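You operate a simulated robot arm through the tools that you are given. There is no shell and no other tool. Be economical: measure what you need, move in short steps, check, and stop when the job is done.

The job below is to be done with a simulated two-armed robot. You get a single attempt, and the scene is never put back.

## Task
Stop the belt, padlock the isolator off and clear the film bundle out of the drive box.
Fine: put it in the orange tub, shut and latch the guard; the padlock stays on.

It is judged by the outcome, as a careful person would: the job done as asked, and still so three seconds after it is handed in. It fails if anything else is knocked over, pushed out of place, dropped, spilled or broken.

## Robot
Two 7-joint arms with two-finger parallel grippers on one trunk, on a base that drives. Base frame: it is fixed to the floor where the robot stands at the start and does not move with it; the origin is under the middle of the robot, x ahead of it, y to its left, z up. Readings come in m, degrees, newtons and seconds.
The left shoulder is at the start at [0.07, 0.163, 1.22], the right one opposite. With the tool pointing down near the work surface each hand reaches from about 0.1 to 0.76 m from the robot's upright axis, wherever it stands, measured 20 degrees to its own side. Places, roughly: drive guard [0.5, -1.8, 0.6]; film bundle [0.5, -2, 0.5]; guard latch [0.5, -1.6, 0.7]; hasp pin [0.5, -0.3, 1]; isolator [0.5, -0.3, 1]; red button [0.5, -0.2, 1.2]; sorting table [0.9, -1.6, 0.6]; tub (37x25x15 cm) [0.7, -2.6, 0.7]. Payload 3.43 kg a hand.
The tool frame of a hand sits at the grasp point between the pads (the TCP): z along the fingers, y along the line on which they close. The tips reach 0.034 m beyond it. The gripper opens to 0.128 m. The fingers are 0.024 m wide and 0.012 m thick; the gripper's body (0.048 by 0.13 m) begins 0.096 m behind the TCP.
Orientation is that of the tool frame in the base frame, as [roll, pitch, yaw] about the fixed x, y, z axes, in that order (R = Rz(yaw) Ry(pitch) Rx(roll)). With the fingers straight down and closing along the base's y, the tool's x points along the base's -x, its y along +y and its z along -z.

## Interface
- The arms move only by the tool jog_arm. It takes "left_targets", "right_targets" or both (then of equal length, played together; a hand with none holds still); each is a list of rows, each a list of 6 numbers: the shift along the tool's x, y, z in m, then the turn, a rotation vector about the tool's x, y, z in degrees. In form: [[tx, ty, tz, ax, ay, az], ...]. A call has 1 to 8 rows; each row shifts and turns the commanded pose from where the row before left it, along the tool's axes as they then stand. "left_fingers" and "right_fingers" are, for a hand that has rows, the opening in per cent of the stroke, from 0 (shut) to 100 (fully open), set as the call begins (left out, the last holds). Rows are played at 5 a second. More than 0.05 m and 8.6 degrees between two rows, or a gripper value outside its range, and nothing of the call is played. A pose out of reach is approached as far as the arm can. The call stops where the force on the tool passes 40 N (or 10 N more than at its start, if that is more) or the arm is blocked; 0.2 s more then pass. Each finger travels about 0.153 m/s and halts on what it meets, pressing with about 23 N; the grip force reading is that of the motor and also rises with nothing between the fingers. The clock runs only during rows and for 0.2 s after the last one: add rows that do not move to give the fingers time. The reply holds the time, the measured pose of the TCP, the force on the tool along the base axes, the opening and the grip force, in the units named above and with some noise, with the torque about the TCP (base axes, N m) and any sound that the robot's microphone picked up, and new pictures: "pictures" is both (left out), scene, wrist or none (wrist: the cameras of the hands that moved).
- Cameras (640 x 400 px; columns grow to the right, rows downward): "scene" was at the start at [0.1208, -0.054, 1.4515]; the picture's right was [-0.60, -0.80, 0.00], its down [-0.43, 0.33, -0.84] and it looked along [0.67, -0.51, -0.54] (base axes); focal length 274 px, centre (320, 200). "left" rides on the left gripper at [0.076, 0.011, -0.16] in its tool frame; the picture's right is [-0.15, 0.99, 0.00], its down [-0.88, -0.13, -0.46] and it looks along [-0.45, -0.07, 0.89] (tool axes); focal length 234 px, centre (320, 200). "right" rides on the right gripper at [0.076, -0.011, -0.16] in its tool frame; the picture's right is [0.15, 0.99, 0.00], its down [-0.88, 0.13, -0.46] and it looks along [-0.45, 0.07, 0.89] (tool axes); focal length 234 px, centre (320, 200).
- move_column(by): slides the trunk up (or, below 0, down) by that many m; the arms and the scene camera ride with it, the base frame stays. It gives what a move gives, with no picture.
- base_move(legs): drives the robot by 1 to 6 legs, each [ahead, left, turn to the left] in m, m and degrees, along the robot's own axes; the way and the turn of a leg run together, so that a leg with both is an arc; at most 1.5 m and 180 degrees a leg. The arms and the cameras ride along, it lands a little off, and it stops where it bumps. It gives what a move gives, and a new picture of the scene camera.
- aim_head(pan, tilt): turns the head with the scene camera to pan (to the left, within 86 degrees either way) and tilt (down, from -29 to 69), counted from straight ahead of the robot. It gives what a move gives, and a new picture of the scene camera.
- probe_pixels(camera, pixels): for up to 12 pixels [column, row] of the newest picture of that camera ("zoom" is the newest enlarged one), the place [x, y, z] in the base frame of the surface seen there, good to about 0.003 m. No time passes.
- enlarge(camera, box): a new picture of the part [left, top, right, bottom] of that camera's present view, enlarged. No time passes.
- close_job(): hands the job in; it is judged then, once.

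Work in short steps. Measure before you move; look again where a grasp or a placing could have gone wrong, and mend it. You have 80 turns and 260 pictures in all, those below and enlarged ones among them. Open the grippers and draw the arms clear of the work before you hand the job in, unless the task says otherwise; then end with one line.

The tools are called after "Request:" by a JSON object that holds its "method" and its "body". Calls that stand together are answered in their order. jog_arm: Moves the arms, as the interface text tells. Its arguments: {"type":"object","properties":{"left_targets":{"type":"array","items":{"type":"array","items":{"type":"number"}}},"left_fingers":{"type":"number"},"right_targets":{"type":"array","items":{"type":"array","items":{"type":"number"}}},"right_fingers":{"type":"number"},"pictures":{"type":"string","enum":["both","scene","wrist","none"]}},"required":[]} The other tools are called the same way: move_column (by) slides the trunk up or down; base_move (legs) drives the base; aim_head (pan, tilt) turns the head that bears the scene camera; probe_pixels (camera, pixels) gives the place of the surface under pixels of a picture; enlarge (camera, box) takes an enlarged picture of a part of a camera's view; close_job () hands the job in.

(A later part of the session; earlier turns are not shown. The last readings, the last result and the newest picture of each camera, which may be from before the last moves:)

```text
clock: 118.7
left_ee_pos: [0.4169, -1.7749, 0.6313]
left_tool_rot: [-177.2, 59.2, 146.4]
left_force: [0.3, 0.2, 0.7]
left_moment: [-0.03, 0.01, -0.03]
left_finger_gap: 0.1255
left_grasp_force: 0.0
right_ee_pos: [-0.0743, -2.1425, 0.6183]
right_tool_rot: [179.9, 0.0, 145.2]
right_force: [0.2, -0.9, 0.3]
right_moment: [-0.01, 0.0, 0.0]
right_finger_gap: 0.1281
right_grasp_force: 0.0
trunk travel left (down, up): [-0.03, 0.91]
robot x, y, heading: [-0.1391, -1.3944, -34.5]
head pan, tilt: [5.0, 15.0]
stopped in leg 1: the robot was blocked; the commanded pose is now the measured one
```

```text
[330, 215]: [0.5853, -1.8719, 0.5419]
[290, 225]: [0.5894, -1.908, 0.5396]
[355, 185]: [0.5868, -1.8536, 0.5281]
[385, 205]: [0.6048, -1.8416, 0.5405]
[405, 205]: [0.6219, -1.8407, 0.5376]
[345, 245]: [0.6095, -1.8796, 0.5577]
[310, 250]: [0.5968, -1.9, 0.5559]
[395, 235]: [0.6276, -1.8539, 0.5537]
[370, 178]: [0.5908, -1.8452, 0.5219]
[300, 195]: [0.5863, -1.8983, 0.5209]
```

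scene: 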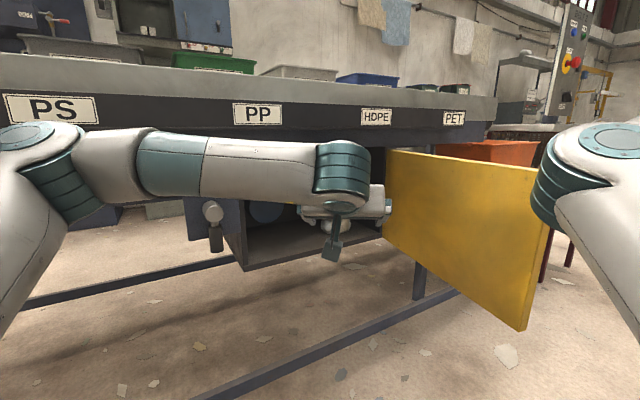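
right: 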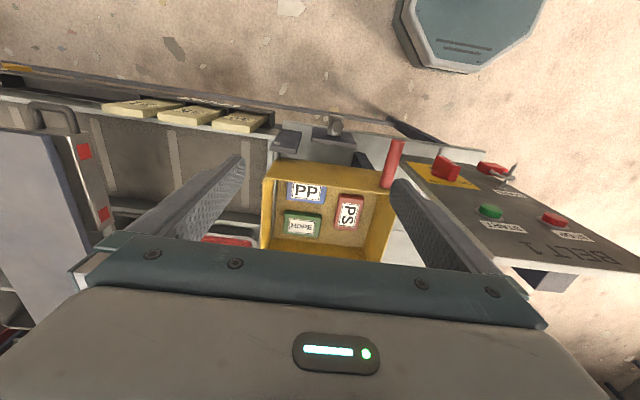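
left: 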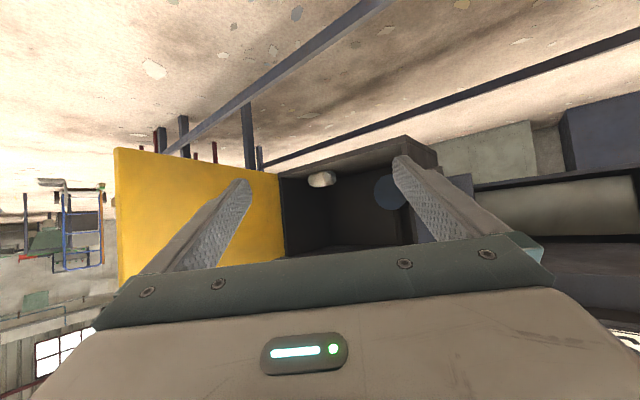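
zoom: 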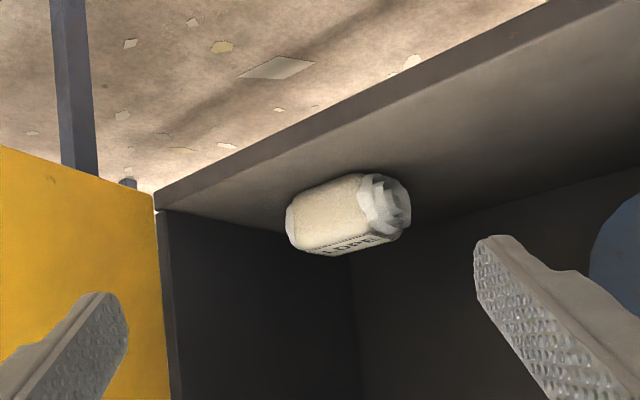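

The bundle spans y −1.91…−1.84, x 0.585…0.64, z 0.51…0.558. I yaw the hand +20° to align, go to a pre-grasp, and narrow the opening to 0.105.

Request:
{"method": "jog_arm", "body": {"left_targets": [[0, 0, 0, -5.7, 0, -3.43], [0, 0, 0, -5.7, 0, -3.43], [0, 0, 0, -5.7, 0, -3.43], [-0.0116, -0.0187, 0.0264, 0, 0, 0], [-0.0116, -0.0187, 0.0264, 0, 0, 0], [-0.0116, -0.0187, 0.0264, 0, 0, 0], [0, 0, 0, 0, 0, 0]], "left_fingers": 82}}

Request:
{"method": "enlarge", "body": {"camera": "left", "box": [160, 40, 480, 240]}}

```text
clock: 120.3
left_ee_pos: [0.485, -1.8526, 0.6211]
left_tool_rot: [-177.3, 58.7, 166.3]
left_force: [0.0, -0.3, 0.6]
left_moment: [-0.01, -0.03, 0.01]
left_finger_gap: 0.1051
left_grasp_force: 0.1
right_ee_pos: [-0.0729, -2.1418, 0.6171]
right_tool_rot: [180.0, 0.0, 145.2]
right_force: [0.4, 0.4, -0.1]
right_moment: [-0.02, 0.0, -0.02]
right_finger_gap: 0.1279
right_grasp_force: 0.0
trunk travel left (down, up): [-0.03, 0.91]
robot x, y, heading: [-0.1431, -1.3944, -34.4]
head pan, tilt: [5.0, 15.0]
```

scene: 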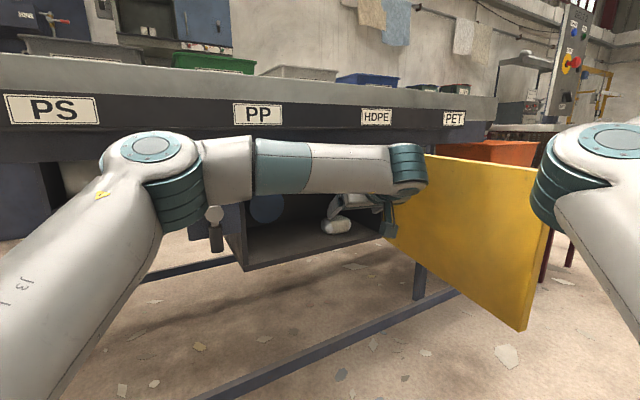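
left: 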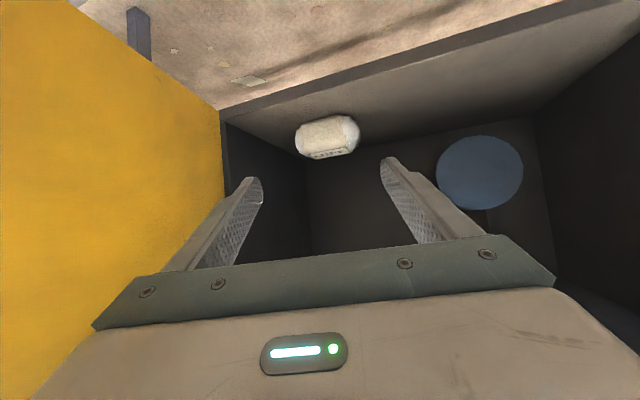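

```text
2.00 times, centred on (320, 140) of left
```

zoom: 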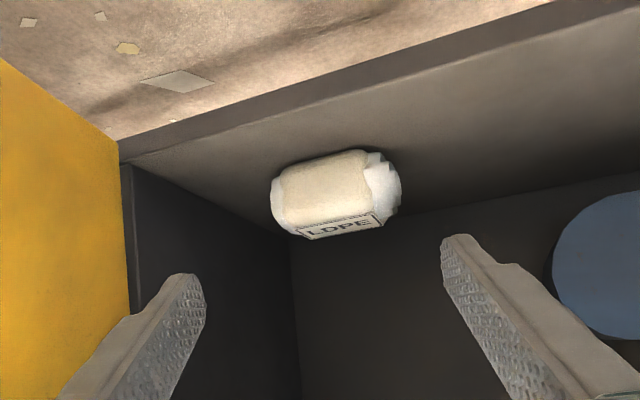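

The bundle is centred between the fingers. I advance 0.142 m along the approach.

Request:
{"method": "jog_arm", "body": {"left_targets": [[0, 0.002, 0.036, 0, 0, 0], [0, 0.002, 0.036, 0, 0, 0], [0, 0, 0.036, 0, 0, 0], [0, 0, 0.034, 0, 0, 0], [0, 0, 0, 0, 0, 0]], "pictures": "wrist"}}

```text
clock: 121.5
left_ee_pos: [0.6006, -1.8827, 0.548]
left_tool_rot: [-177.4, 58.7, 166.2]
left_force: [0.4, -0.1, -0.3]
left_moment: [-0.01, 0.0, -0.01]
left_finger_gap: 0.1051
left_grasp_force: 0.1
right_ee_pos: [-0.0733, -2.1413, 0.6171]
right_tool_rot: [179.8, 0.1, 145.1]
right_force: [1.1, 0.2, 0.1]
right_moment: [0.0, 0.0, -0.01]
right_finger_gap: 0.1279
right_grasp_force: 0.0
trunk travel left (down, up): [-0.03, 0.91]
robot x, y, heading: [-0.144, -1.3924, -34.3]
head pan, tilt: [5.0, 15.0]
```

left: 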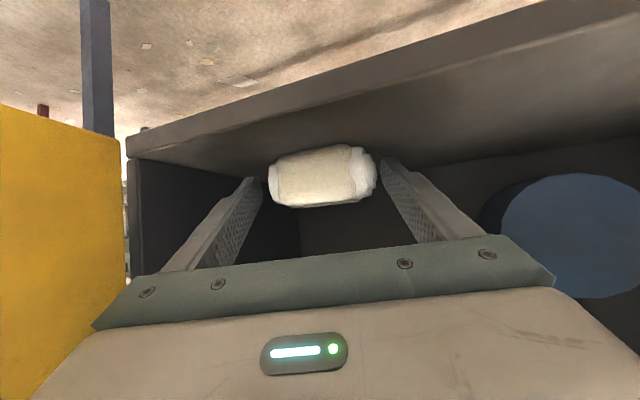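

The tips flank the bundle at both ends (255,178)/(390,158). I go 6 mm deeper and close.

Request:
{"method": "jog_arm", "body": {"left_targets": [[0, 0.004, 0.006, 0, 0, 0], [0, 0, 0, 0, 0, 0]], "pictures": "none"}}

Request:
{"method": "jog_arm", "body": {"left_targets": [[0, 0, 0, 0, 0, 0], [0, 0, 0, 0, 0, 0], [0, 0, 0, 0, 0, 0]], "left_fingers": 0, "pictures": "wrist"}}

```text
clock: 122.1
left_ee_pos: [0.6082, -1.8804, 0.5444]
left_tool_rot: [-177.3, 58.7, 166.3]
left_force: [0.3, -0.2, -0.2]
left_moment: [0.03, 0.03, 0.03]
left_finger_gap: 0.105
left_grasp_force: 0.0
right_ee_pos: [-0.0735, -2.1416, 0.6168]
right_tool_rot: [180.0, 0.0, 145.3]
right_force: [0.1, 0.0, -0.2]
right_moment: [0.0, -0.03, 0.02]
right_finger_gap: 0.128
right_grasp_force: 0.1
trunk travel left (down, up): [-0.03, 0.91]
robot x, y, heading: [-0.1415, -1.3938, -34.4]
head pan, tilt: [5.0, 15.0]
```

```text
clock: 122.9
left_ee_pos: [0.607, -1.8819, 0.5448]
left_tool_rot: [-177.3, 58.7, 166.2]
left_force: [-0.6, 0.6, -0.8]
left_moment: [-0.01, -0.01, 0.0]
left_finger_gap: 0.084
left_grasp_force: 23.1
right_ee_pos: [-0.0742, -2.1416, 0.6179]
right_tool_rot: [179.9, 0.0, 145.3]
right_force: [0.4, 0.2, -0.2]
right_moment: [0.02, -0.01, -0.02]
right_finger_gap: 0.1281
right_grasp_force: 0.1
trunk travel left (down, up): [-0.03, 0.91]
robot x, y, heading: [-0.1393, -1.3958, -34.7]
head pan, tilt: [5.0, 15.0]
```

left: 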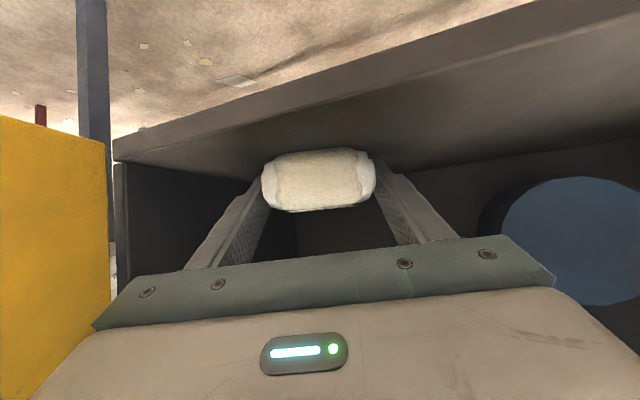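

The bundle is gripped (gap 0.084). I lift 2 cm and draw back out of the box.

Request:
{"method": "jog_arm", "body": {"left_targets": [[-0.0085, 0, -0.005, 0, 0, 0], [-0.0085, 0, -0.005, 0, 0, 0], [0, 0, -0.03, 0, 0, 0], [0, 0, -0.03, 0, 0, 0], [0, 0, -0.03, 0, 0, 0], [0.01, 0.01, -0.03, 0, 0, 0], [0.01, 0.01, -0.03, 0, 0, 0], [0, 0, 0, 0, 0, 0]]}}

```text
clock: 124.7
left_ee_pos: [0.4798, -1.8216, 0.623]
left_tool_rot: [-177.3, 58.8, 166.3]
left_force: [-0.3, -0.7, 0.1]
left_moment: [0.01, 0.01, -0.01]
left_finger_gap: 0.0837
left_grasp_force: 23.4
right_ee_pos: [-0.0734, -2.1421, 0.6179]
right_tool_rot: [179.9, 0.1, 145.2]
right_force: [-0.2, 0.3, 0.0]
right_moment: [0.02, -0.01, -0.01]
right_finger_gap: 0.128
right_grasp_force: 0.1
trunk travel left (down, up): [-0.03, 0.91]
robot x, y, heading: [-0.1406, -1.3956, -34.5]
head pan, tilt: [5.0, 15.0]
```

scene: 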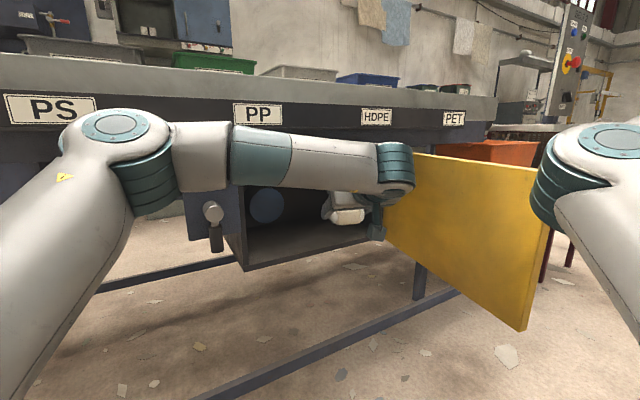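
left: 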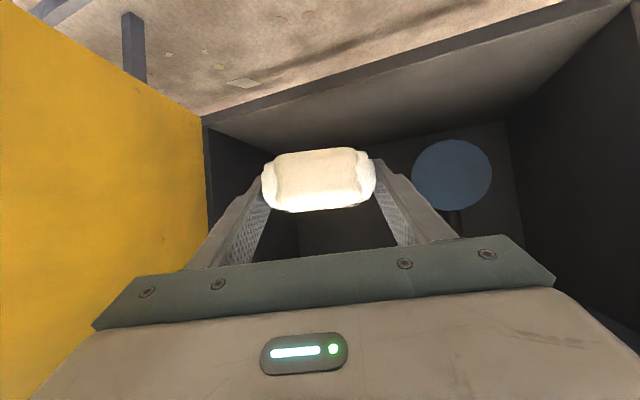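

The bundle is out. I back away along the heading, raise the trunk, and look at the tub.

Request:
{"method": "base_move", "body": {"legs": [[-0.5, 0, 0]]}}

Request:
{"method": "move_column", "body": {"by": 0.4}}

Request:
{"method": "base_move", "body": {"legs": [[0, 0, 34.5], [0, -0.8, 0]]}}

Request:
{"method": "aim_head", "body": {"pan": -15, "tilt": 20}}

```text
clock: 127.7
left_ee_pos: [0.0699, -1.5389, 0.6227]
left_tool_rot: [-177.3, 58.6, 166.3]
left_force: [-0.1, 0.0, 0.2]
left_moment: [0.01, -0.01, 0.0]
left_finger_gap: 0.0833
left_grasp_force: 22.6
right_ee_pos: [-0.482, -1.8594, 0.6165]
right_tool_rot: [179.9, -0.1, 145.3]
right_force: [0.3, 0.3, -0.2]
right_moment: [0.0, 0.0, 0.03]
right_finger_gap: 0.1279
right_grasp_force: 0.0
trunk travel left (down, up): [-0.03, 0.91]
robot x, y, heading: [-0.5507, -1.1117, -34.7]
head pan, tilt: [5.0, 15.0]
```

scene: 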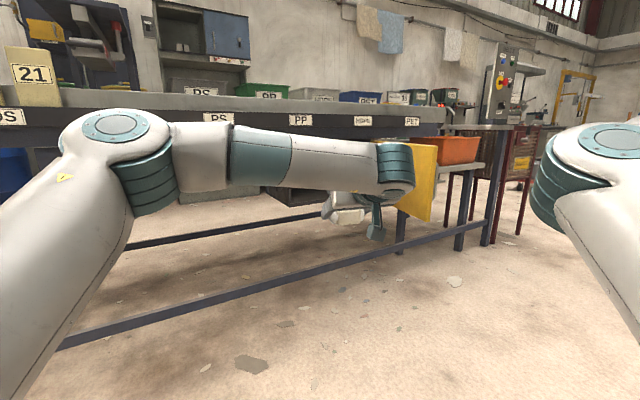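

```text
clock: 131.5
left_ee_pos: [0.0701, -1.5394, 1.0218]
left_tool_rot: [-177.2, 58.6, 166.4]
left_force: [0.1, -0.1, -0.5]
left_moment: [0.0, 0.03, 0.02]
left_finger_gap: 0.0834
left_grasp_force: 22.9
right_ee_pos: [-0.4834, -1.8593, 1.017]
right_tool_rot: [179.9, -0.1, 145.3]
right_force: [-0.6, -0.3, -0.1]
right_moment: [0.0, 0.04, -0.02]
right_finger_gap: 0.1281
right_grasp_force: 0.0
trunk travel left (down, up): [-0.43, 0.51]
robot x, y, heading: [-0.5545, -1.1142, -34.6]
head pan, tilt: [5.0, 15.0]
```

```text
clock: 137.4
left_ee_pos: [0.2006, -1.9154, 1.0219]
left_tool_rot: [-177.2, 58.6, -159.3]
left_force: [-0.3, -0.6, -0.9]
left_moment: [0.01, 0.0, 0.03]
left_finger_gap: 0.0829
left_grasp_force: 22.6
right_ee_pos: [-0.0752, -2.4936, 1.0167]
right_tool_rot: [180.0, 0.0, 179.7]
right_force: [-0.5, 0.1, -0.1]
right_moment: [0.01, -0.02, 0.05]
right_finger_gap: 0.128
right_grasp_force: 0.1
trunk travel left (down, up): [-0.43, 0.51]
robot x, y, heading: [-0.5552, -1.914, -0.1]
head pan, tilt: [5.0, 15.0]
```

scene: 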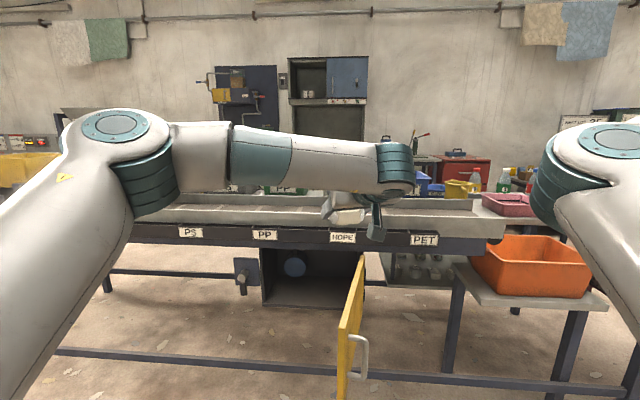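

```text
clock: 138.3
left_ee_pos: [0.2003, -1.916, 1.0223]
left_tool_rot: [-177.4, 58.6, -159.3]
left_force: [-0.1, 0.6, -0.3]
left_moment: [-0.03, 0.0, -0.01]
left_finger_gap: 0.0831
left_grasp_force: 23.3
right_ee_pos: [-0.0743, -2.4926, 1.0183]
right_tool_rot: [179.9, 0.0, 179.7]
right_force: [0.1, 0.1, 0.3]
right_moment: [-0.03, -0.01, 0.04]
right_finger_gap: 0.1281
right_grasp_force: 0.1
trunk travel left (down, up): [-0.43, 0.51]
robot x, y, heading: [-0.5512, -1.9146, -0.2]
head pan, tilt: [-15.0, 20.0]
```

scene: 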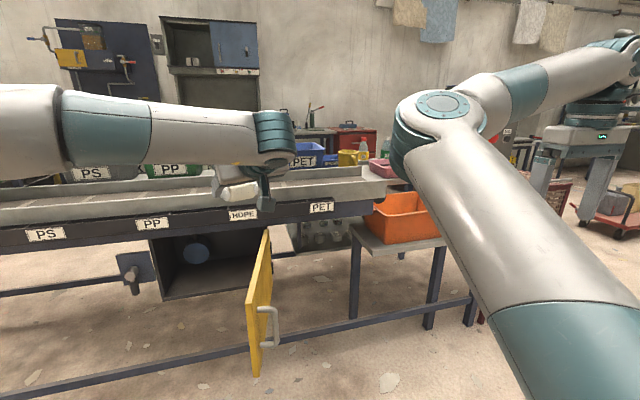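

The tub is at (400,218). I probe its rim.

Request:
{"method": "probe_pixels", "body": {"camera": "scene", "pixels": [[364, 203], [384, 214], [438, 209], [385, 242], [372, 196], [400, 198], [410, 205], [366, 240], [385, 245]]}}

Request:
{"method": "enlarge", "body": {"camera": "scene", "box": [330, 165, 460, 265]}}

```text
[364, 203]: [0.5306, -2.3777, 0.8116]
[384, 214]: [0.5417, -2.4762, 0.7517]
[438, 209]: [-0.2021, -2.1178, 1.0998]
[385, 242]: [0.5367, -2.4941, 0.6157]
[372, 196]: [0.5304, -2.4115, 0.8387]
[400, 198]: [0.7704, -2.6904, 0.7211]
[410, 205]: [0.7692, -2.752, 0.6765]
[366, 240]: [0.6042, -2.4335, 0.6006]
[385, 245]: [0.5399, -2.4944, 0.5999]
```

```text
4.00 times, centred on (395, 215) of scene
```

zoom: 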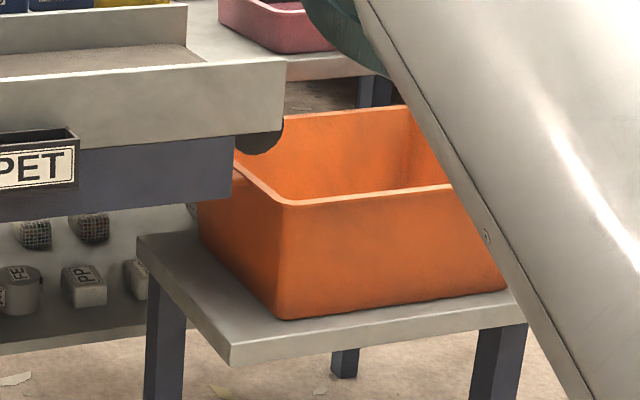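

The tub spans x 0.53…0.78, y −2.46…−2.83, rim z 0.75, floor ≈0.61. I check what stands to the right of it before driving.

Request:
{"method": "aim_head", "body": {"pan": -55, "tilt": 20}}

```text
clock: 139.3
left_ee_pos: [0.2004, -1.917, 1.0212]
left_tool_rot: [-177.2, 58.6, -159.2]
left_force: [-0.6, -0.3, 0.4]
left_moment: [0.01, 0.0, -0.03]
left_finger_gap: 0.0833
left_grasp_force: 23.0
right_ee_pos: [-0.075, -2.4929, 1.0178]
right_tool_rot: [179.9, 0.0, 179.8]
right_force: [0.3, 0.3, -0.1]
right_moment: [0.0, 0.0, 0.03]
right_finger_gap: 0.1283
right_grasp_force: 0.1
trunk travel left (down, up): [-0.43, 0.51]
robot x, y, heading: [-0.5544, -1.9123, 0.1]
head pan, tilt: [-55.0, 20.0]
```

scene: 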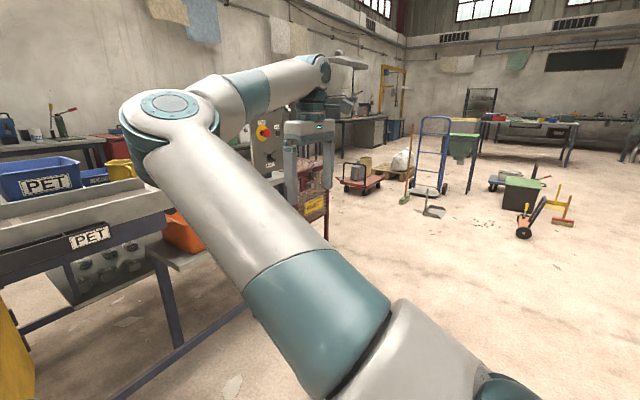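

Request:
{"method": "probe_pixels", "body": {"camera": "scene", "pixels": [[262, 120], [265, 150], [310, 205], [325, 230], [345, 180], [372, 190], [280, 190], [430, 205], [325, 195]]}}

```text
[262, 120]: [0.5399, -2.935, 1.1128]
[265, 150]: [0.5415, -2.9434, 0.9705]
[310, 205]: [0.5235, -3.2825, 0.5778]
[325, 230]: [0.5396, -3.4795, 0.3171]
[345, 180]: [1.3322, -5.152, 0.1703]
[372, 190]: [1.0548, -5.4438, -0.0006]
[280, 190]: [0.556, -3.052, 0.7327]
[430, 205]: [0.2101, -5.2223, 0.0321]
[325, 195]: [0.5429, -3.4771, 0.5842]
```

A control panel stands at (0.54,−2.94) and a frame further right, so I pull the right hand back 0.2 m and pitch the left hand steeper before driving.

Request:
{"method": "jog_arm", "body": {"left_targets": [[0, 0, 0, 0, 7, 0], [0, 0, 0, 0, 7, 0], [0, 0, 0, 0, 7, 0], [0, 0, 0, 0, 7, 0], [0, 0, 0, 0, 7, 0], [0, 0, 0, 0, 0, 0]], "right_targets": [[0.035, 0, 0, 0, 0, 0], [0.035, 0, 0, 0, 0, 0], [0.035, 0, 0, 0, 0, 0], [0.035, 0, 0, 0, 0, 0], [0.035, 0, 0, 0, 0, 0], [0, 0, 0, 0, 0, 0]], "pictures": "none"}}

Request:
{"method": "base_move", "body": {"legs": [[0, -0.68, 0], [0.3, 0, 0]]}}

Request:
{"method": "aim_head", "body": {"pan": -5, "tilt": 30}}

```text
clock: 140.7
left_ee_pos: [0.2012, -1.9148, 1.0231]
left_tool_rot: [-178.4, 23.5, -161.0]
left_force: [-0.5, 0.6, 0.7]
left_moment: [-0.06, 0.01, -0.02]
left_finger_gap: 0.0833
left_grasp_force: 22.8
right_ee_pos: [-0.2503, -2.4912, 1.0175]
right_tool_rot: [179.9, 0.0, 179.7]
right_force: [0.3, -0.5, 0.0]
right_moment: [-0.04, -0.01, 0.01]
right_finger_gap: 0.128
right_grasp_force: 0.0
trunk travel left (down, up): [-0.43, 0.51]
robot x, y, heading: [-0.5559, -1.915, 0.1]
head pan, tilt: [-55.0, 20.0]
```

```text
clock: 146.1
left_ee_pos: [0.5021, -2.5817, 1.0223]
left_tool_rot: [-178.4, 23.7, -160.5]
left_force: [-0.8, -0.5, -0.4]
left_moment: [-0.03, 0.0, 0.03]
left_finger_gap: 0.0834
left_grasp_force: 22.8
right_ee_pos: [0.0556, -3.1612, 1.0167]
right_tool_rot: [179.9, -0.2, -179.9]
right_force: [0.4, -0.8, 1.0]
right_moment: [0.02, 0.02, 0.01]
right_finger_gap: 0.1282
right_grasp_force: 0.0
trunk travel left (down, up): [-0.43, 0.51]
robot x, y, heading: [-0.2541, -2.5849, 0.2]
head pan, tilt: [-55.0, 20.0]
```

scene: 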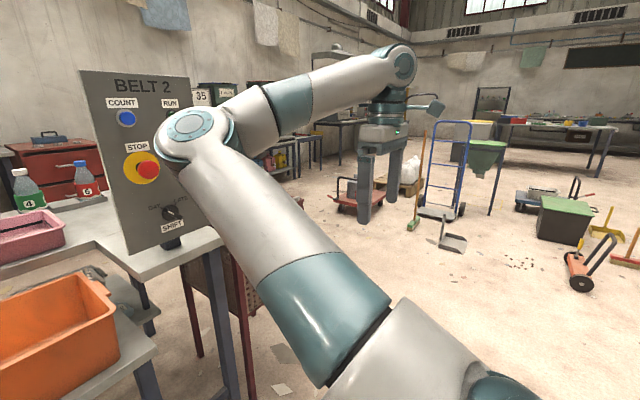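

```text
clock: 147.3
left_ee_pos: [0.5015, -2.5821, 1.0238]
left_tool_rot: [-178.5, 23.6, -160.6]
left_force: [-0.3, -0.5, -0.4]
left_moment: [0.0, 0.02, 0.0]
left_finger_gap: 0.0833
left_grasp_force: 23.0
right_ee_pos: [0.0551, -3.1604, 1.0174]
right_tool_rot: [180.0, 0.0, -179.9]
right_force: [0.2, 0.1, -0.1]
right_moment: [0.02, -0.01, 0.0]
right_finger_gap: 0.1278
right_grasp_force: 0.0
trunk travel left (down, up): [-0.43, 0.51]
robot x, y, heading: [-0.2576, -2.5874, 0.4]
head pan, tilt: [-5.0, 30.0]
```

scene: 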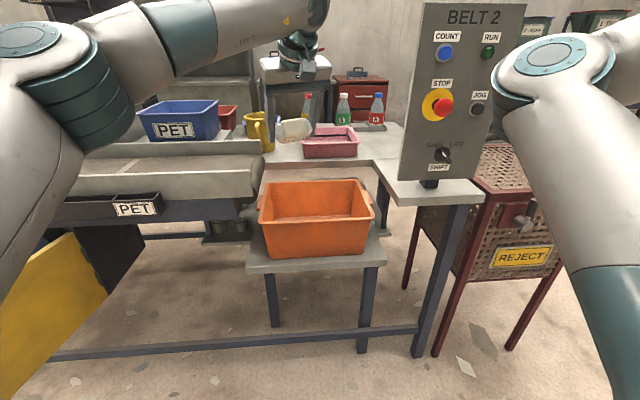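

The tub is in full view (318,220), and the hand holds the bundle above-left of it. I probe the rim and the floor.

Request:
{"method": "probe_pixels", "body": {"camera": "scene", "pixels": [[268, 183], [362, 181], [264, 225], [372, 217], [318, 215], [320, 190], [250, 190], [295, 130]]}}

```text
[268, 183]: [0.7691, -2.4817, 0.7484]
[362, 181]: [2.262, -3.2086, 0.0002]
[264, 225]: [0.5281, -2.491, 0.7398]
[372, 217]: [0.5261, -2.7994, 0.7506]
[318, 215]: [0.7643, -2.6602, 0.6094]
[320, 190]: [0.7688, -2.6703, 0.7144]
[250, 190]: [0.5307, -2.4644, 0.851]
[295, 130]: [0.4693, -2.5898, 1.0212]
```

Tub centre ≈ (0.65,−2.65), floor 0.61, rim 0.75. I move the hand above the centre at constant height.

Request:
{"method": "jog_arm", "body": {"left_targets": [[-0.025, -0.0277, 0.011, 0, 0, 0], [-0.025, -0.0277, 0.011, 0, 0, 0], [-0.025, -0.0277, 0.011, 0, 0, 0], [-0.025, -0.0277, 0.011, 0, 0, 0], [0, 0, 0, 0, 0, 0]]}}

```text
clock: 148.5
left_ee_pos: [0.5572, -2.6098, 1.0207]
left_tool_rot: [-178.4, 23.6, -160.5]
left_force: [0.1, 0.0, -0.4]
left_moment: [0.02, -0.01, 0.01]
left_finger_gap: 0.0833
left_grasp_force: 23.2
left hand out of reach, approached as far as the arm can: row 2, 3, 4
right_ee_pos: [0.0561, -3.1608, 1.0181]
right_tool_rot: [-180.0, 0.0, -179.9]
right_force: [-1.1, -0.5, -0.2]
right_moment: [-0.02, 0.03, 0.01]
right_finger_gap: 0.1278
right_grasp_force: 0.2
trunk travel left (down, up): [-0.43, 0.51]
robot x, y, heading: [-0.2507, -2.5876, 0.2]
head pan, tilt: [-5.0, 30.0]
```

scene: 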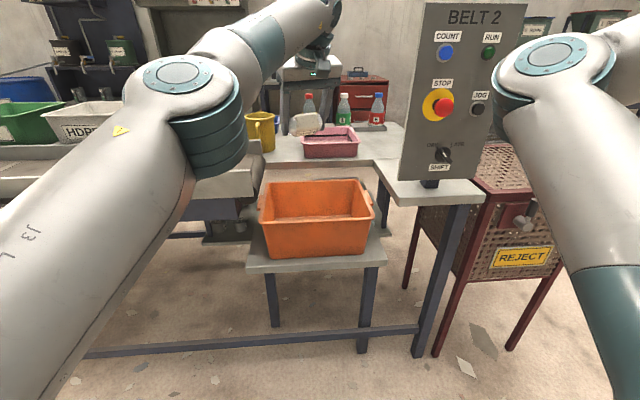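
left: 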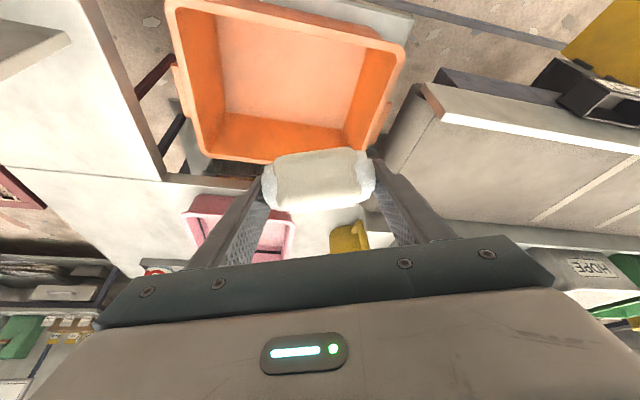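

The arm is at its forward reach. I nudge the base ahead 0.085 and right 0.04 to centre the bundle over the tub.

Request:
{"method": "base_move", "body": {"legs": [[0.085, -0.04, 0]]}}

Request:
{"method": "move_column", "body": {"by": -0.26}}

Request:
{"method": "jog_arm", "body": {"left_targets": [[0, 0, 0, 0, 0, 0]]}}

```text
clock: 149.6
left_ee_pos: [0.6423, -2.6497, 1.0209]
left_tool_rot: [-178.4, 23.6, -160.5]
left_force: [-0.8, -0.6, -1.4]
left_moment: [0.02, 0.06, 0.01]
left_finger_gap: 0.0831
left_grasp_force: 23.0
right_ee_pos: [0.1424, -3.2005, 1.0165]
right_tool_rot: [180.0, -0.1, -179.8]
right_force: [0.3, 0.3, 0.3]
right_moment: [-0.01, -0.01, 0.02]
right_finger_gap: 0.128
right_grasp_force: 0.1
trunk travel left (down, up): [-0.43, 0.51]
robot x, y, heading: [-0.1707, -2.622, 0.2]
head pan, tilt: [-5.0, 30.0]
```

scene: 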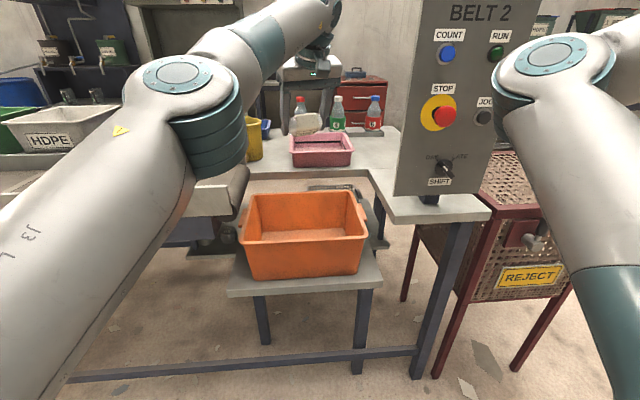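

```text
clock: 152.3
left_ee_pos: [0.6414, -2.6486, 0.7619]
left_tool_rot: [-178.6, 23.6, -160.5]
left_force: [-0.2, 0.0, 0.1]
left_moment: [0.01, 0.0, -0.02]
left_finger_gap: 0.0834
left_grasp_force: 23.5
right_ee_pos: [0.1403, -3.2005, 0.7577]
right_tool_rot: [180.0, -0.1, -180.0]
right_force: [-0.9, 0.1, -0.3]
right_moment: [0.02, -0.01, 0.02]
right_finger_gap: 0.1281
right_grasp_force: 0.1
trunk travel left (down, up): [-0.17, 0.77]
robot x, y, heading: [-0.1677, -2.624, 0.6]
head pan, tilt: [-5.0, 30.0]
```

```text
clock: 152.7
left_ee_pos: [0.6412, -2.6487, 0.7607]
left_tool_rot: [-178.4, 23.5, -160.4]
left_force: [1.0, -0.7, -0.6]
left_moment: [-0.04, -0.01, -0.02]
left_finger_gap: 0.0833
left_grasp_force: 22.7
right_ee_pos: [0.1406, -3.2009, 0.7573]
right_tool_rot: [179.9, 0.0, -179.9]
right_force: [-0.9, 0.1, -0.5]
right_moment: [0.01, -0.01, -0.01]
right_finger_gap: 0.128
right_grasp_force: 0.0
trunk travel left (down, up): [-0.17, 0.77]
robot x, y, heading: [-0.1674, -2.6254, 0.5]
head pan, tilt: [-5.0, 30.0]
```

scene: 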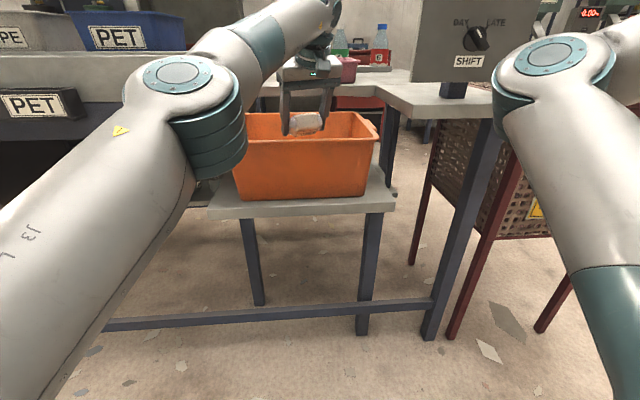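
left: 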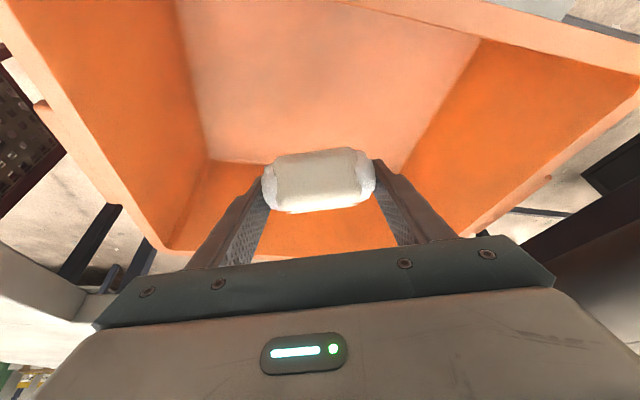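

The bundle is just inside the rim. To keep the wrist camera off the front rim I shift 4 cm forward, then lower 8.5 cm.

Request:
{"method": "base_move", "body": {"legs": [[0.035, 0, 0]]}}

Request:
{"method": "move_column", "body": {"by": -0.085}}

Request:
{"method": "enlarge", "body": {"camera": "scene", "box": [200, 60, 420, 200]}}

```text
clock: 153.5
left_ee_pos: [0.6772, -2.649, 0.7592]
left_tool_rot: [-178.4, 23.6, -160.5]
left_force: [0.0, 0.8, -0.4]
left_moment: [0.01, 0.03, 0.03]
left_finger_gap: 0.0833
left_grasp_force: 23.3
right_ee_pos: [0.1763, -3.1997, 0.7563]
right_tool_rot: [179.8, -0.1, -179.9]
right_force: [0.0, -0.4, 0.1]
right_moment: [0.04, 0.01, 0.03]
right_finger_gap: 0.1278
right_grasp_force: 0.0
trunk travel left (down, up): [-0.17, 0.77]
robot x, y, heading: [-0.1321, -2.6242, 0.4]
head pan, tilt: [-5.0, 30.0]
```

scene: 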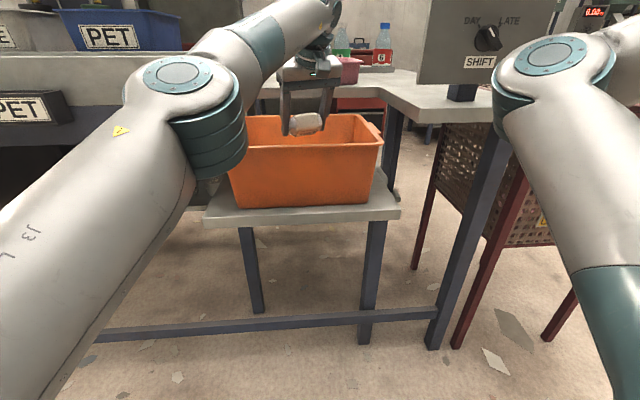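

```text
clock: 154.8
left_ee_pos: [0.6755, -2.6486, 0.6769]
left_tool_rot: [-178.5, 23.6, -160.6]
left_force: [-1.0, -0.1, 0.1]
left_moment: [-0.02, 0.0, 0.0]
left_finger_gap: 0.0832
left_grasp_force: 22.8
right_ee_pos: [0.1754, -3.2001, 0.673]
right_tool_rot: [179.9, 0.1, -179.8]
right_force: [-0.4, 0.1, 0.4]
right_moment: [-0.01, 0.0, 0.0]
right_finger_gap: 0.1281
right_grasp_force: 0.1
trunk travel left (down, up): [-0.085, 0.855]
robot x, y, heading: [-0.132, -2.6268, 0.2]
head pan, tilt: [-5.0, 30.0]
```

```text
2.86 times, centred on (310, 130) of scene
```

zoom: 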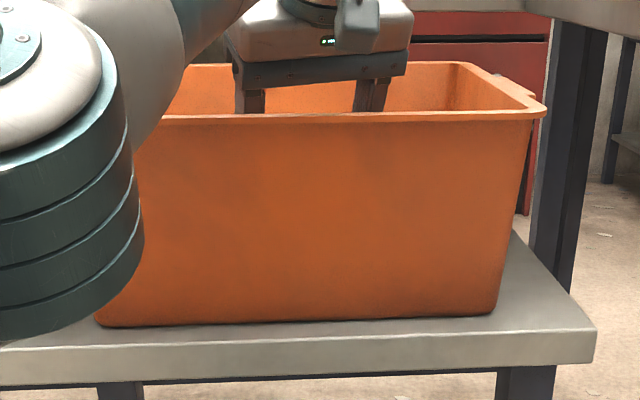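

The fingers are inside the tub with no contact. I open and then raise the trunk.

Request:
{"method": "jog_arm", "body": {"left_targets": [[0, 0, 0, 0, 0, 0], [0, 0, 0, 0, 0, 0]], "left_fingers": 88, "pictures": "wrist"}}

Request:
{"method": "move_column", "body": {"by": 0.35}}

Request:
{"method": "jog_arm", "body": {"left_targets": [[0, 0, 0, 0, 0, 0]]}}

```text
clock: 155.3
left_ee_pos: [0.6749, -2.6494, 0.6754]
left_tool_rot: [-178.5, 23.6, -160.4]
left_force: [0.0, 0.2, -0.5]
left_moment: [-0.01, 0.01, 0.0]
left_finger_gap: 0.1126
left_grasp_force: 0.1
right_ee_pos: [0.1757, -3.1995, 0.6718]
right_tool_rot: [179.9, 0.0, -179.9]
right_force: [0.1, -0.3, -0.3]
right_moment: [-0.03, -0.02, 0.01]
right_finger_gap: 0.128
right_grasp_force: 0.1
trunk travel left (down, up): [-0.085, 0.855]
robot x, y, heading: [-0.1325, -2.626, 0.5]
head pan, tilt: [-5.0, 30.0]
```

left: 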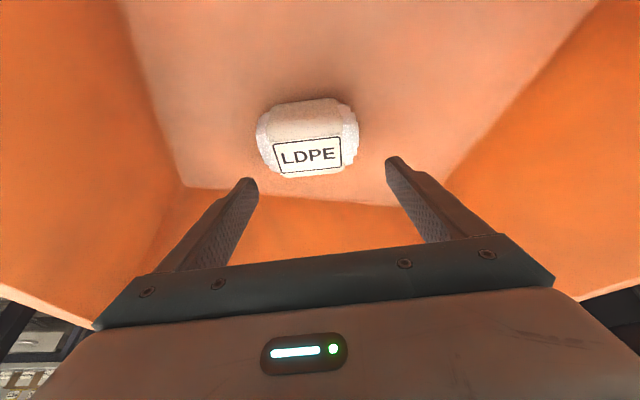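

```text
clock: 158.8
left_ee_pos: [0.6762, -2.6494, 1.0266]
left_tool_rot: [-178.5, 23.5, -160.5]
left_force: [-0.1, 0.5, -0.4]
left_moment: [-0.03, 0.02, 0.0]
left_finger_gap: 0.1124
left_grasp_force: 0.0
right_ee_pos: [0.1751, -3.2001, 1.0226]
right_tool_rot: [179.9, -0.1, -180.0]
right_force: [0.8, -0.3, -0.9]
right_moment: [0.01, -0.02, -0.06]
right_finger_gap: 0.1282
right_grasp_force: 0.1
trunk travel left (down, up): [-0.435, 0.505]
robot x, y, heading: [-0.1337, -2.6245, 0.3]
head pan, tilt: [-5.0, 30.0]
```

```text
clock: 159.2
left_ee_pos: [0.6756, -2.6496, 1.0257]
left_tool_rot: [-178.5, 23.7, -160.5]
left_force: [0.6, -0.5, 0.4]
left_moment: [-0.02, 0.02, 0.01]
left_finger_gap: 0.1124
left_grasp_force: 0.0
right_ee_pos: [0.1756, -3.2006, 1.0225]
right_tool_rot: [179.9, 0.0, -180.0]
right_force: [-0.6, 0.6, -0.3]
right_moment: [-0.02, 0.0, -0.03]
right_finger_gap: 0.1282
right_grasp_force: 0.0
trunk travel left (down, up): [-0.435, 0.505]
robot x, y, heading: [-0.1345, -2.6269, 0.4]
head pan, tilt: [-5.0, 30.0]
```

scene: 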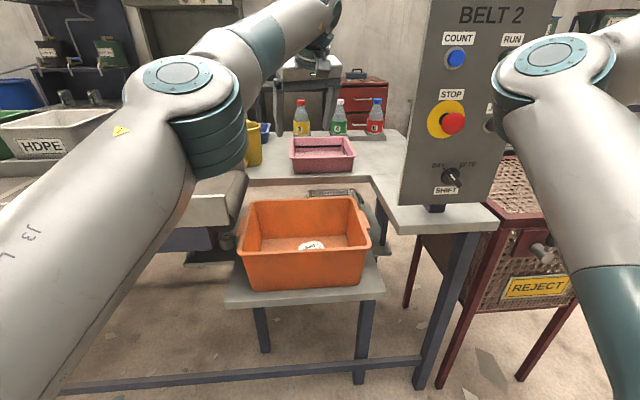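
left: 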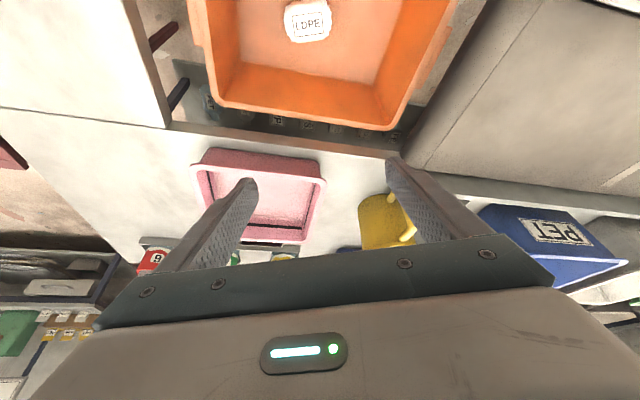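

The bundle lies in the tub (312,245). Next I close the guard: back off, drive left, and level the left hand.

Request:
{"method": "base_move", "body": {"legs": [[-0.6, 0, 0], [0, 0.77, 0]]}}

Request:
{"method": "jog_arm", "body": {"left_targets": [[0, 0, 0, 0, -8.5, 0], [0, 0, 0, 0, -8.5, 0], [0, 0, 0, 0, -8.5, 0], [0, 0, 0, 0, -8.5, 0], [0, 0, 0, 0, -8.5, 0], [0, 0, 0, 0, -8.5, 0], [0, 0, 0, 6.1, 0, 1.65], [0, 0, 0, 6.1, 0, 1.65]], "left_fingers": 0, "pictures": "none"}}

Request:
{"method": "move_column", "body": {"by": -0.33}}

Request:
{"method": "aim_head", "body": {"pan": 0, "tilt": 15}}

```text
clock: 166.3
left_ee_pos: [0.0797, -1.8949, 1.0257]
left_tool_rot: [-178.5, 23.6, -161.1]
left_force: [0.6, 0.2, -0.6]
left_moment: [0.0, -0.01, 0.01]
left_finger_gap: 0.1128
left_grasp_force: 0.0
right_ee_pos: [-0.4276, -2.44, 1.0212]
right_tool_rot: [179.9, -0.1, 179.4]
right_force: [-0.6, 1.5, -0.3]
right_moment: [-0.01, 0.01, 0.03]
right_finger_gap: 0.128
right_grasp_force: 0.0
trunk travel left (down, up): [-0.435, 0.505]
robot x, y, heading: [-0.7284, -1.8611, -0.1]
head pan, tilt: [-5.0, 30.0]
```

scene: 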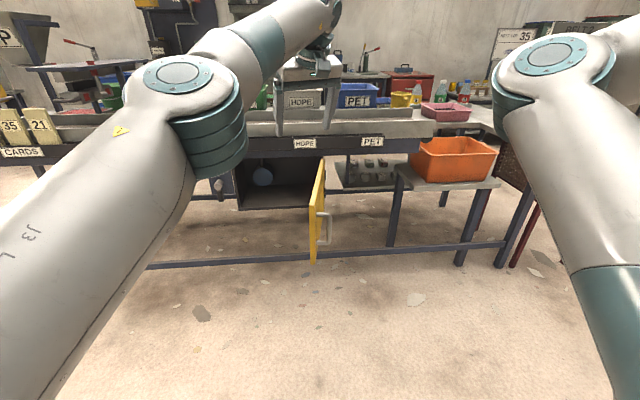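

```text
clock: 168.1
left_ee_pos: [0.0796, -1.894, 1.0265]
left_tool_rot: [-174.5, 74.9, -169.1]
left_force: [-0.6, 0.3, -0.3]
left_moment: [0.0, -0.01, 0.0]
left_finger_gap: 0.0
left_grasp_force: 23.1
right_ee_pos: [-0.4266, -2.4398, 1.0218]
right_tool_rot: [179.9, 0.0, 179.4]
right_force: [0.3, 0.3, -0.5]
right_moment: [-0.01, -0.01, -0.01]
right_finger_gap: 0.1282
right_grasp_force: 0.2
trunk travel left (down, up): [-0.435, 0.505]
robot x, y, heading: [-0.7274, -1.8637, -0.4]
head pan, tilt: [-5.0, 30.0]
```

```text
clock: 171.3
left_ee_pos: [0.0807, -1.8942, 0.6968]
left_tool_rot: [-174.5, 74.9, -169.2]
left_force: [0.2, 0.4, -0.3]
left_moment: [-0.03, 0.03, 0.0]
left_finger_gap: 0.0001
left_grasp_force: 23.1
right_ee_pos: [-0.4275, -2.4403, 0.6921]
right_tool_rot: [179.9, 0.1, 179.4]
right_force: [-0.3, -0.6, 1.3]
right_moment: [0.01, 0.03, 0.01]
right_finger_gap: 0.1279
right_grasp_force: 0.0
trunk travel left (down, up): [-0.105, 0.835]
robot x, y, heading: [-0.7279, -1.8636, -0.4]
head pan, tilt: [-5.0, 30.0]
```

```text
clock: 172.1
left_ee_pos: [0.0795, -1.8946, 0.6963]
left_tool_rot: [-174.5, 74.9, -169.2]
left_force: [-0.4, 0.4, 0.3]
left_moment: [-0.01, -0.01, 0.03]
left_finger_gap: 0.0003
left_grasp_force: 23.0
right_ee_pos: [-0.4268, -2.4392, 0.6915]
right_tool_rot: [179.9, 0.0, 179.5]
right_force: [0.5, -0.3, -0.7]
right_moment: [0.0, 0.02, 0.02]
right_finger_gap: 0.1284
right_grasp_force: 0.0
trunk travel left (down, up): [-0.105, 0.835]
robot x, y, heading: [-0.73, -1.8632, -0.0]
head pan, tilt: [0.0, 15.0]
5 turns are left
```

scene: 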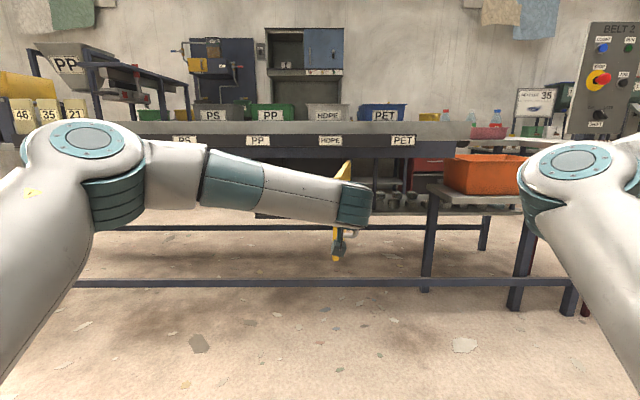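

Few turns are left, so I chain the calls. The hand goes to the outside (−y side) of the open door, above the handle, then pushes it shut along its arc, and backs off for a look.

Request:
{"method": "jog_arm", "body": {"left_targets": [[0, 0, -0.045, 0, 0, 0], [0, 0, -0.045, 0, 0, 0], [0.003, -0.036, -0.015, 0, 0, 0], [0.003, -0.036, -0.015, 0, 0, 0], [0.003, -0.036, -0.015, 0, 0, 0], [0.003, -0.036, -0.015, 0, 0, 0], [0.003, -0.036, -0.015, 0, 0, 0], [0, 0, 0, 0, 0, 0]], "pictures": "none"}}

Request:
{"method": "base_move", "body": {"legs": [[0.26, 0.04, 0]]}}

Request:
{"method": "jog_arm", "body": {"left_targets": [[-0.0007, 0.0271, 0, 0, 0, 0], [-0.0007, 0.0271, 0, 0, 0, 0], [-0.0007, 0.0271, 0, 0, 0, 0], [-0.0007, 0.0271, 0, 0, 0, 0], [-0.003, 0.0217, 0.0091, 0, 0, 0], [-0.003, 0.0217, 0.0091, 0, 0, 0], [-0.003, 0.0217, 0.0091, 0, 0, 0], [-0.003, 0.0217, 0.0091, 0, 0, 0]], "pictures": "none"}}

Request:
{"method": "jog_arm", "body": {"left_targets": [[-0.0036, 0.0149, 0.012, 0, 0, 0], [-0.0036, 0.0149, 0.012, 0, 0, 0], [-0.0036, 0.0149, 0.012, 0, 0, 0], [-0.0036, 0.0149, 0.012, 0, 0, 0], [-0.0044, 0.0113, 0.0155, 0, 0, 0], [-0.0044, 0.0113, 0.0155, 0, 0, 0], [-0.0044, 0.0113, 0.0155, 0, 0, 0], [-0.0044, 0.0113, 0.0155, 0, 0, 0]], "pictures": "none"}}

Request:
{"method": "jog_arm", "body": {"left_targets": [[-0.0049, 0.0067, 0.0178, 0, 0, 0], [-0.0049, 0.0067, 0.0178, 0, 0, 0], [-0.0049, 0.0067, 0.0178, 0, 0, 0], [-0.0049, 0.0067, 0.0178, 0, 0, 0], [-0.0056, 0.0015, 0.0205, 0, 0, 0], [-0.0056, 0.0015, 0.0205, 0, 0, 0], [-0.0056, 0.0015, 0.0205, 0, 0, 0], [-0.0056, 0.0015, 0.0205, 0, 0, 0]], "pictures": "wrist"}}

Request:
{"method": "jog_arm", "body": {"left_targets": [[0, 0, -0.04, 0, 0, 0], [0, 0, -0.04, 0, 0, 0], [0, 0, 0, 0, 0, 0]]}}

Request:
{"method": "probe_pixels", "body": {"camera": "left", "pixels": [[320, 150], [280, 130], [250, 120], [350, 120], [380, 110], [400, 100]]}}

```text
clock: 173.9
left_ee_pos: [-0.0551, -2.0748, 0.728]
left_tool_rot: [-175.5, 74.7, -168.9]
left_force: [0.4, -0.4, 0.5]
left_moment: [0.02, 0.0, -0.03]
left_finger_gap: 0.0001
left_grasp_force: 22.6
right_ee_pos: [-0.4499, -2.4554, 0.6833]
right_tool_rot: [178.2, 0.2, 175.8]
right_force: [-0.4, -0.3, 0.9]
right_moment: [0.0, -0.05, -0.01]
right_finger_gap: 0.1282
right_grasp_force: 0.0
trunk travel left (down, up): [-0.105, 0.835]
robot x, y, heading: [-0.7293, -1.8608, -0.3]
head pan, tilt: [0.0, 15.0]
```

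```text
clock: 175.8
left_ee_pos: [0.205, -2.0305, 0.7265]
left_tool_rot: [-175.6, 74.7, -168.9]
left_force: [-1.0, 0.0, 0.1]
left_moment: [-0.03, 0.04, -0.02]
left_finger_gap: 0.0
left_grasp_force: 22.9
right_ee_pos: [-0.1885, -2.4144, 0.6846]
right_tool_rot: [178.4, 0.2, 176.1]
right_force: [-0.2, -0.2, 0.0]
right_moment: [0.0, -0.01, 0.0]
right_finger_gap: 0.1277
right_grasp_force: 0.0
trunk travel left (down, up): [-0.105, 0.835]
robot x, y, heading: [-0.4714, -1.8246, -0.1]
head pan, tilt: [0.0, 15.0]
```

scene: 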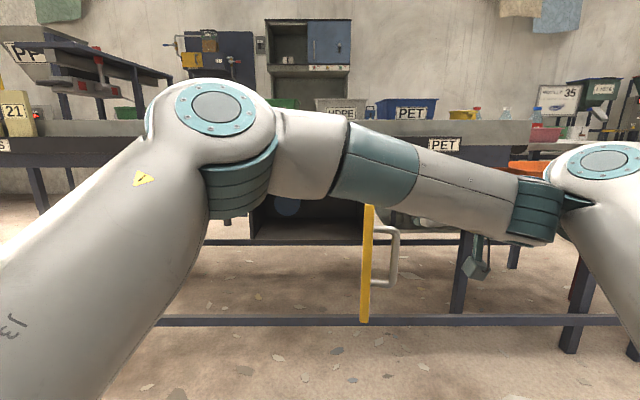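

```text
clock: 177.6
left_ee_pos: [0.2193, -1.833, 0.7291]
left_tool_rot: [-175.8, 74.8, -168.9]
left_force: [0.0, -0.4, -0.7]
left_moment: [0.01, 0.0, 0.0]
left_finger_gap: 0.0
left_grasp_force: 22.9
right_ee_pos: [-0.1872, -2.4151, 0.6847]
right_tool_rot: [178.3, 0.2, 176.1]
right_force: [0.1, 0.0, -0.4]
right_moment: [0.02, -0.02, -0.01]
right_finger_gap: 0.1277
right_grasp_force: 0.1
trunk travel left (down, up): [-0.105, 0.835]
robot x, y, heading: [-0.4705, -1.8219, -0.1]
head pan, tilt: [0.0, 15.0]
```

```text
clock: 179.4
left_ee_pos: [0.3208, -1.7139, 0.7275]
left_tool_rot: [-175.8, 74.7, -168.9]
left_force: [0.3, 0.0, -0.3]
left_moment: [-0.01, 0.0, -0.01]
left_finger_gap: 0.0
left_grasp_force: 23.1
right_ee_pos: [-0.1879, -2.415, 0.6854]
right_tool_rot: [178.5, 0.2, 176.1]
right_force: [0.8, 0.6, -0.2]
right_moment: [-0.01, -0.04, -0.01]
right_finger_gap: 0.128
right_grasp_force: 0.0
trunk travel left (down, up): [-0.105, 0.835]
robot x, y, heading: [-0.4685, -1.819, -0.0]
head pan, tilt: [0.0, 15.0]
```

```text
clock: 181.2
left_ee_pos: [0.4746, -1.6616, 0.7279]
left_tool_rot: [-175.8, 74.7, -168.9]
left_force: [-0.9, 0.3, 0.3]
left_moment: [-0.02, -0.02, 0.01]
left_finger_gap: 0.0
left_grasp_force: 23.1
right_ee_pos: [-0.188, -2.4148, 0.6834]
right_tool_rot: [178.3, 0.2, 176.2]
right_force: [-0.2, 0.0, -0.7]
right_moment: [-0.01, -0.02, 0.01]
right_finger_gap: 0.1278
right_grasp_force: 0.0
trunk travel left (down, up): [-0.105, 0.835]
robot x, y, heading: [-0.4652, -1.8258, -0.1]
head pan, tilt: [0.0, 15.0]
```

left: 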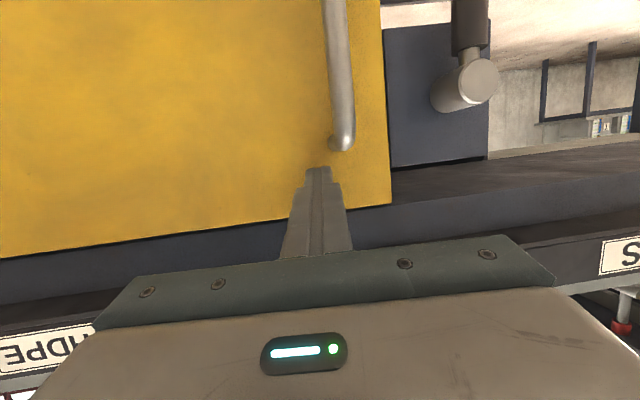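

```text
clock: 182.0
left_ee_pos: [0.3972, -1.6704, 0.7485]
left_tool_rot: [-175.7, 74.7, -168.8]
left_force: [0.0, 0.4, -0.2]
left_moment: [0.02, -0.03, -0.03]
left_finger_gap: 0.0002
left_grasp_force: 22.9
right_ee_pos: [-0.1889, -2.4146, 0.6856]
right_tool_rot: [178.4, 0.2, 176.1]
right_force: [-0.5, 0.3, 0.3]
right_moment: [-0.02, 0.01, 0.0]
right_finger_gap: 0.1281
right_grasp_force: 0.0
trunk travel left (down, up): [-0.105, 0.835]
robot x, y, heading: [-0.4752, -1.8214, -0.1]
head pan, tilt: [0.0, 15.0]
```

scene: 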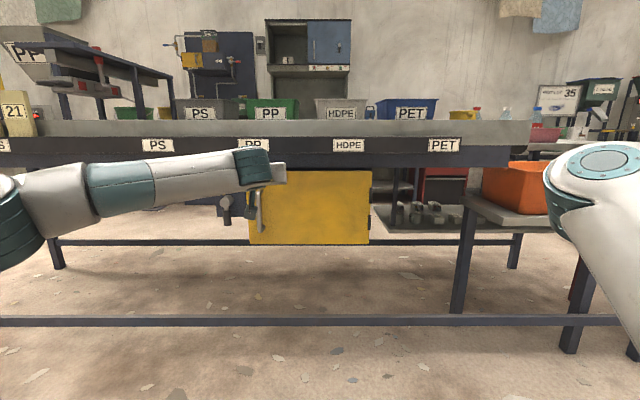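
left: 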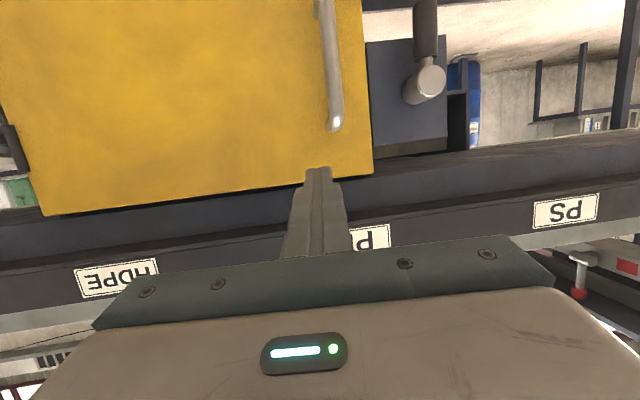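

```text
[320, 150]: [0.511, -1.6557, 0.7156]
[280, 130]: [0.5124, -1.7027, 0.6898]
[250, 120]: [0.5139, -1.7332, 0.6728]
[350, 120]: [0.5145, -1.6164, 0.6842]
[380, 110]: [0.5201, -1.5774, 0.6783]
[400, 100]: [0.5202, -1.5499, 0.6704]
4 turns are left
```

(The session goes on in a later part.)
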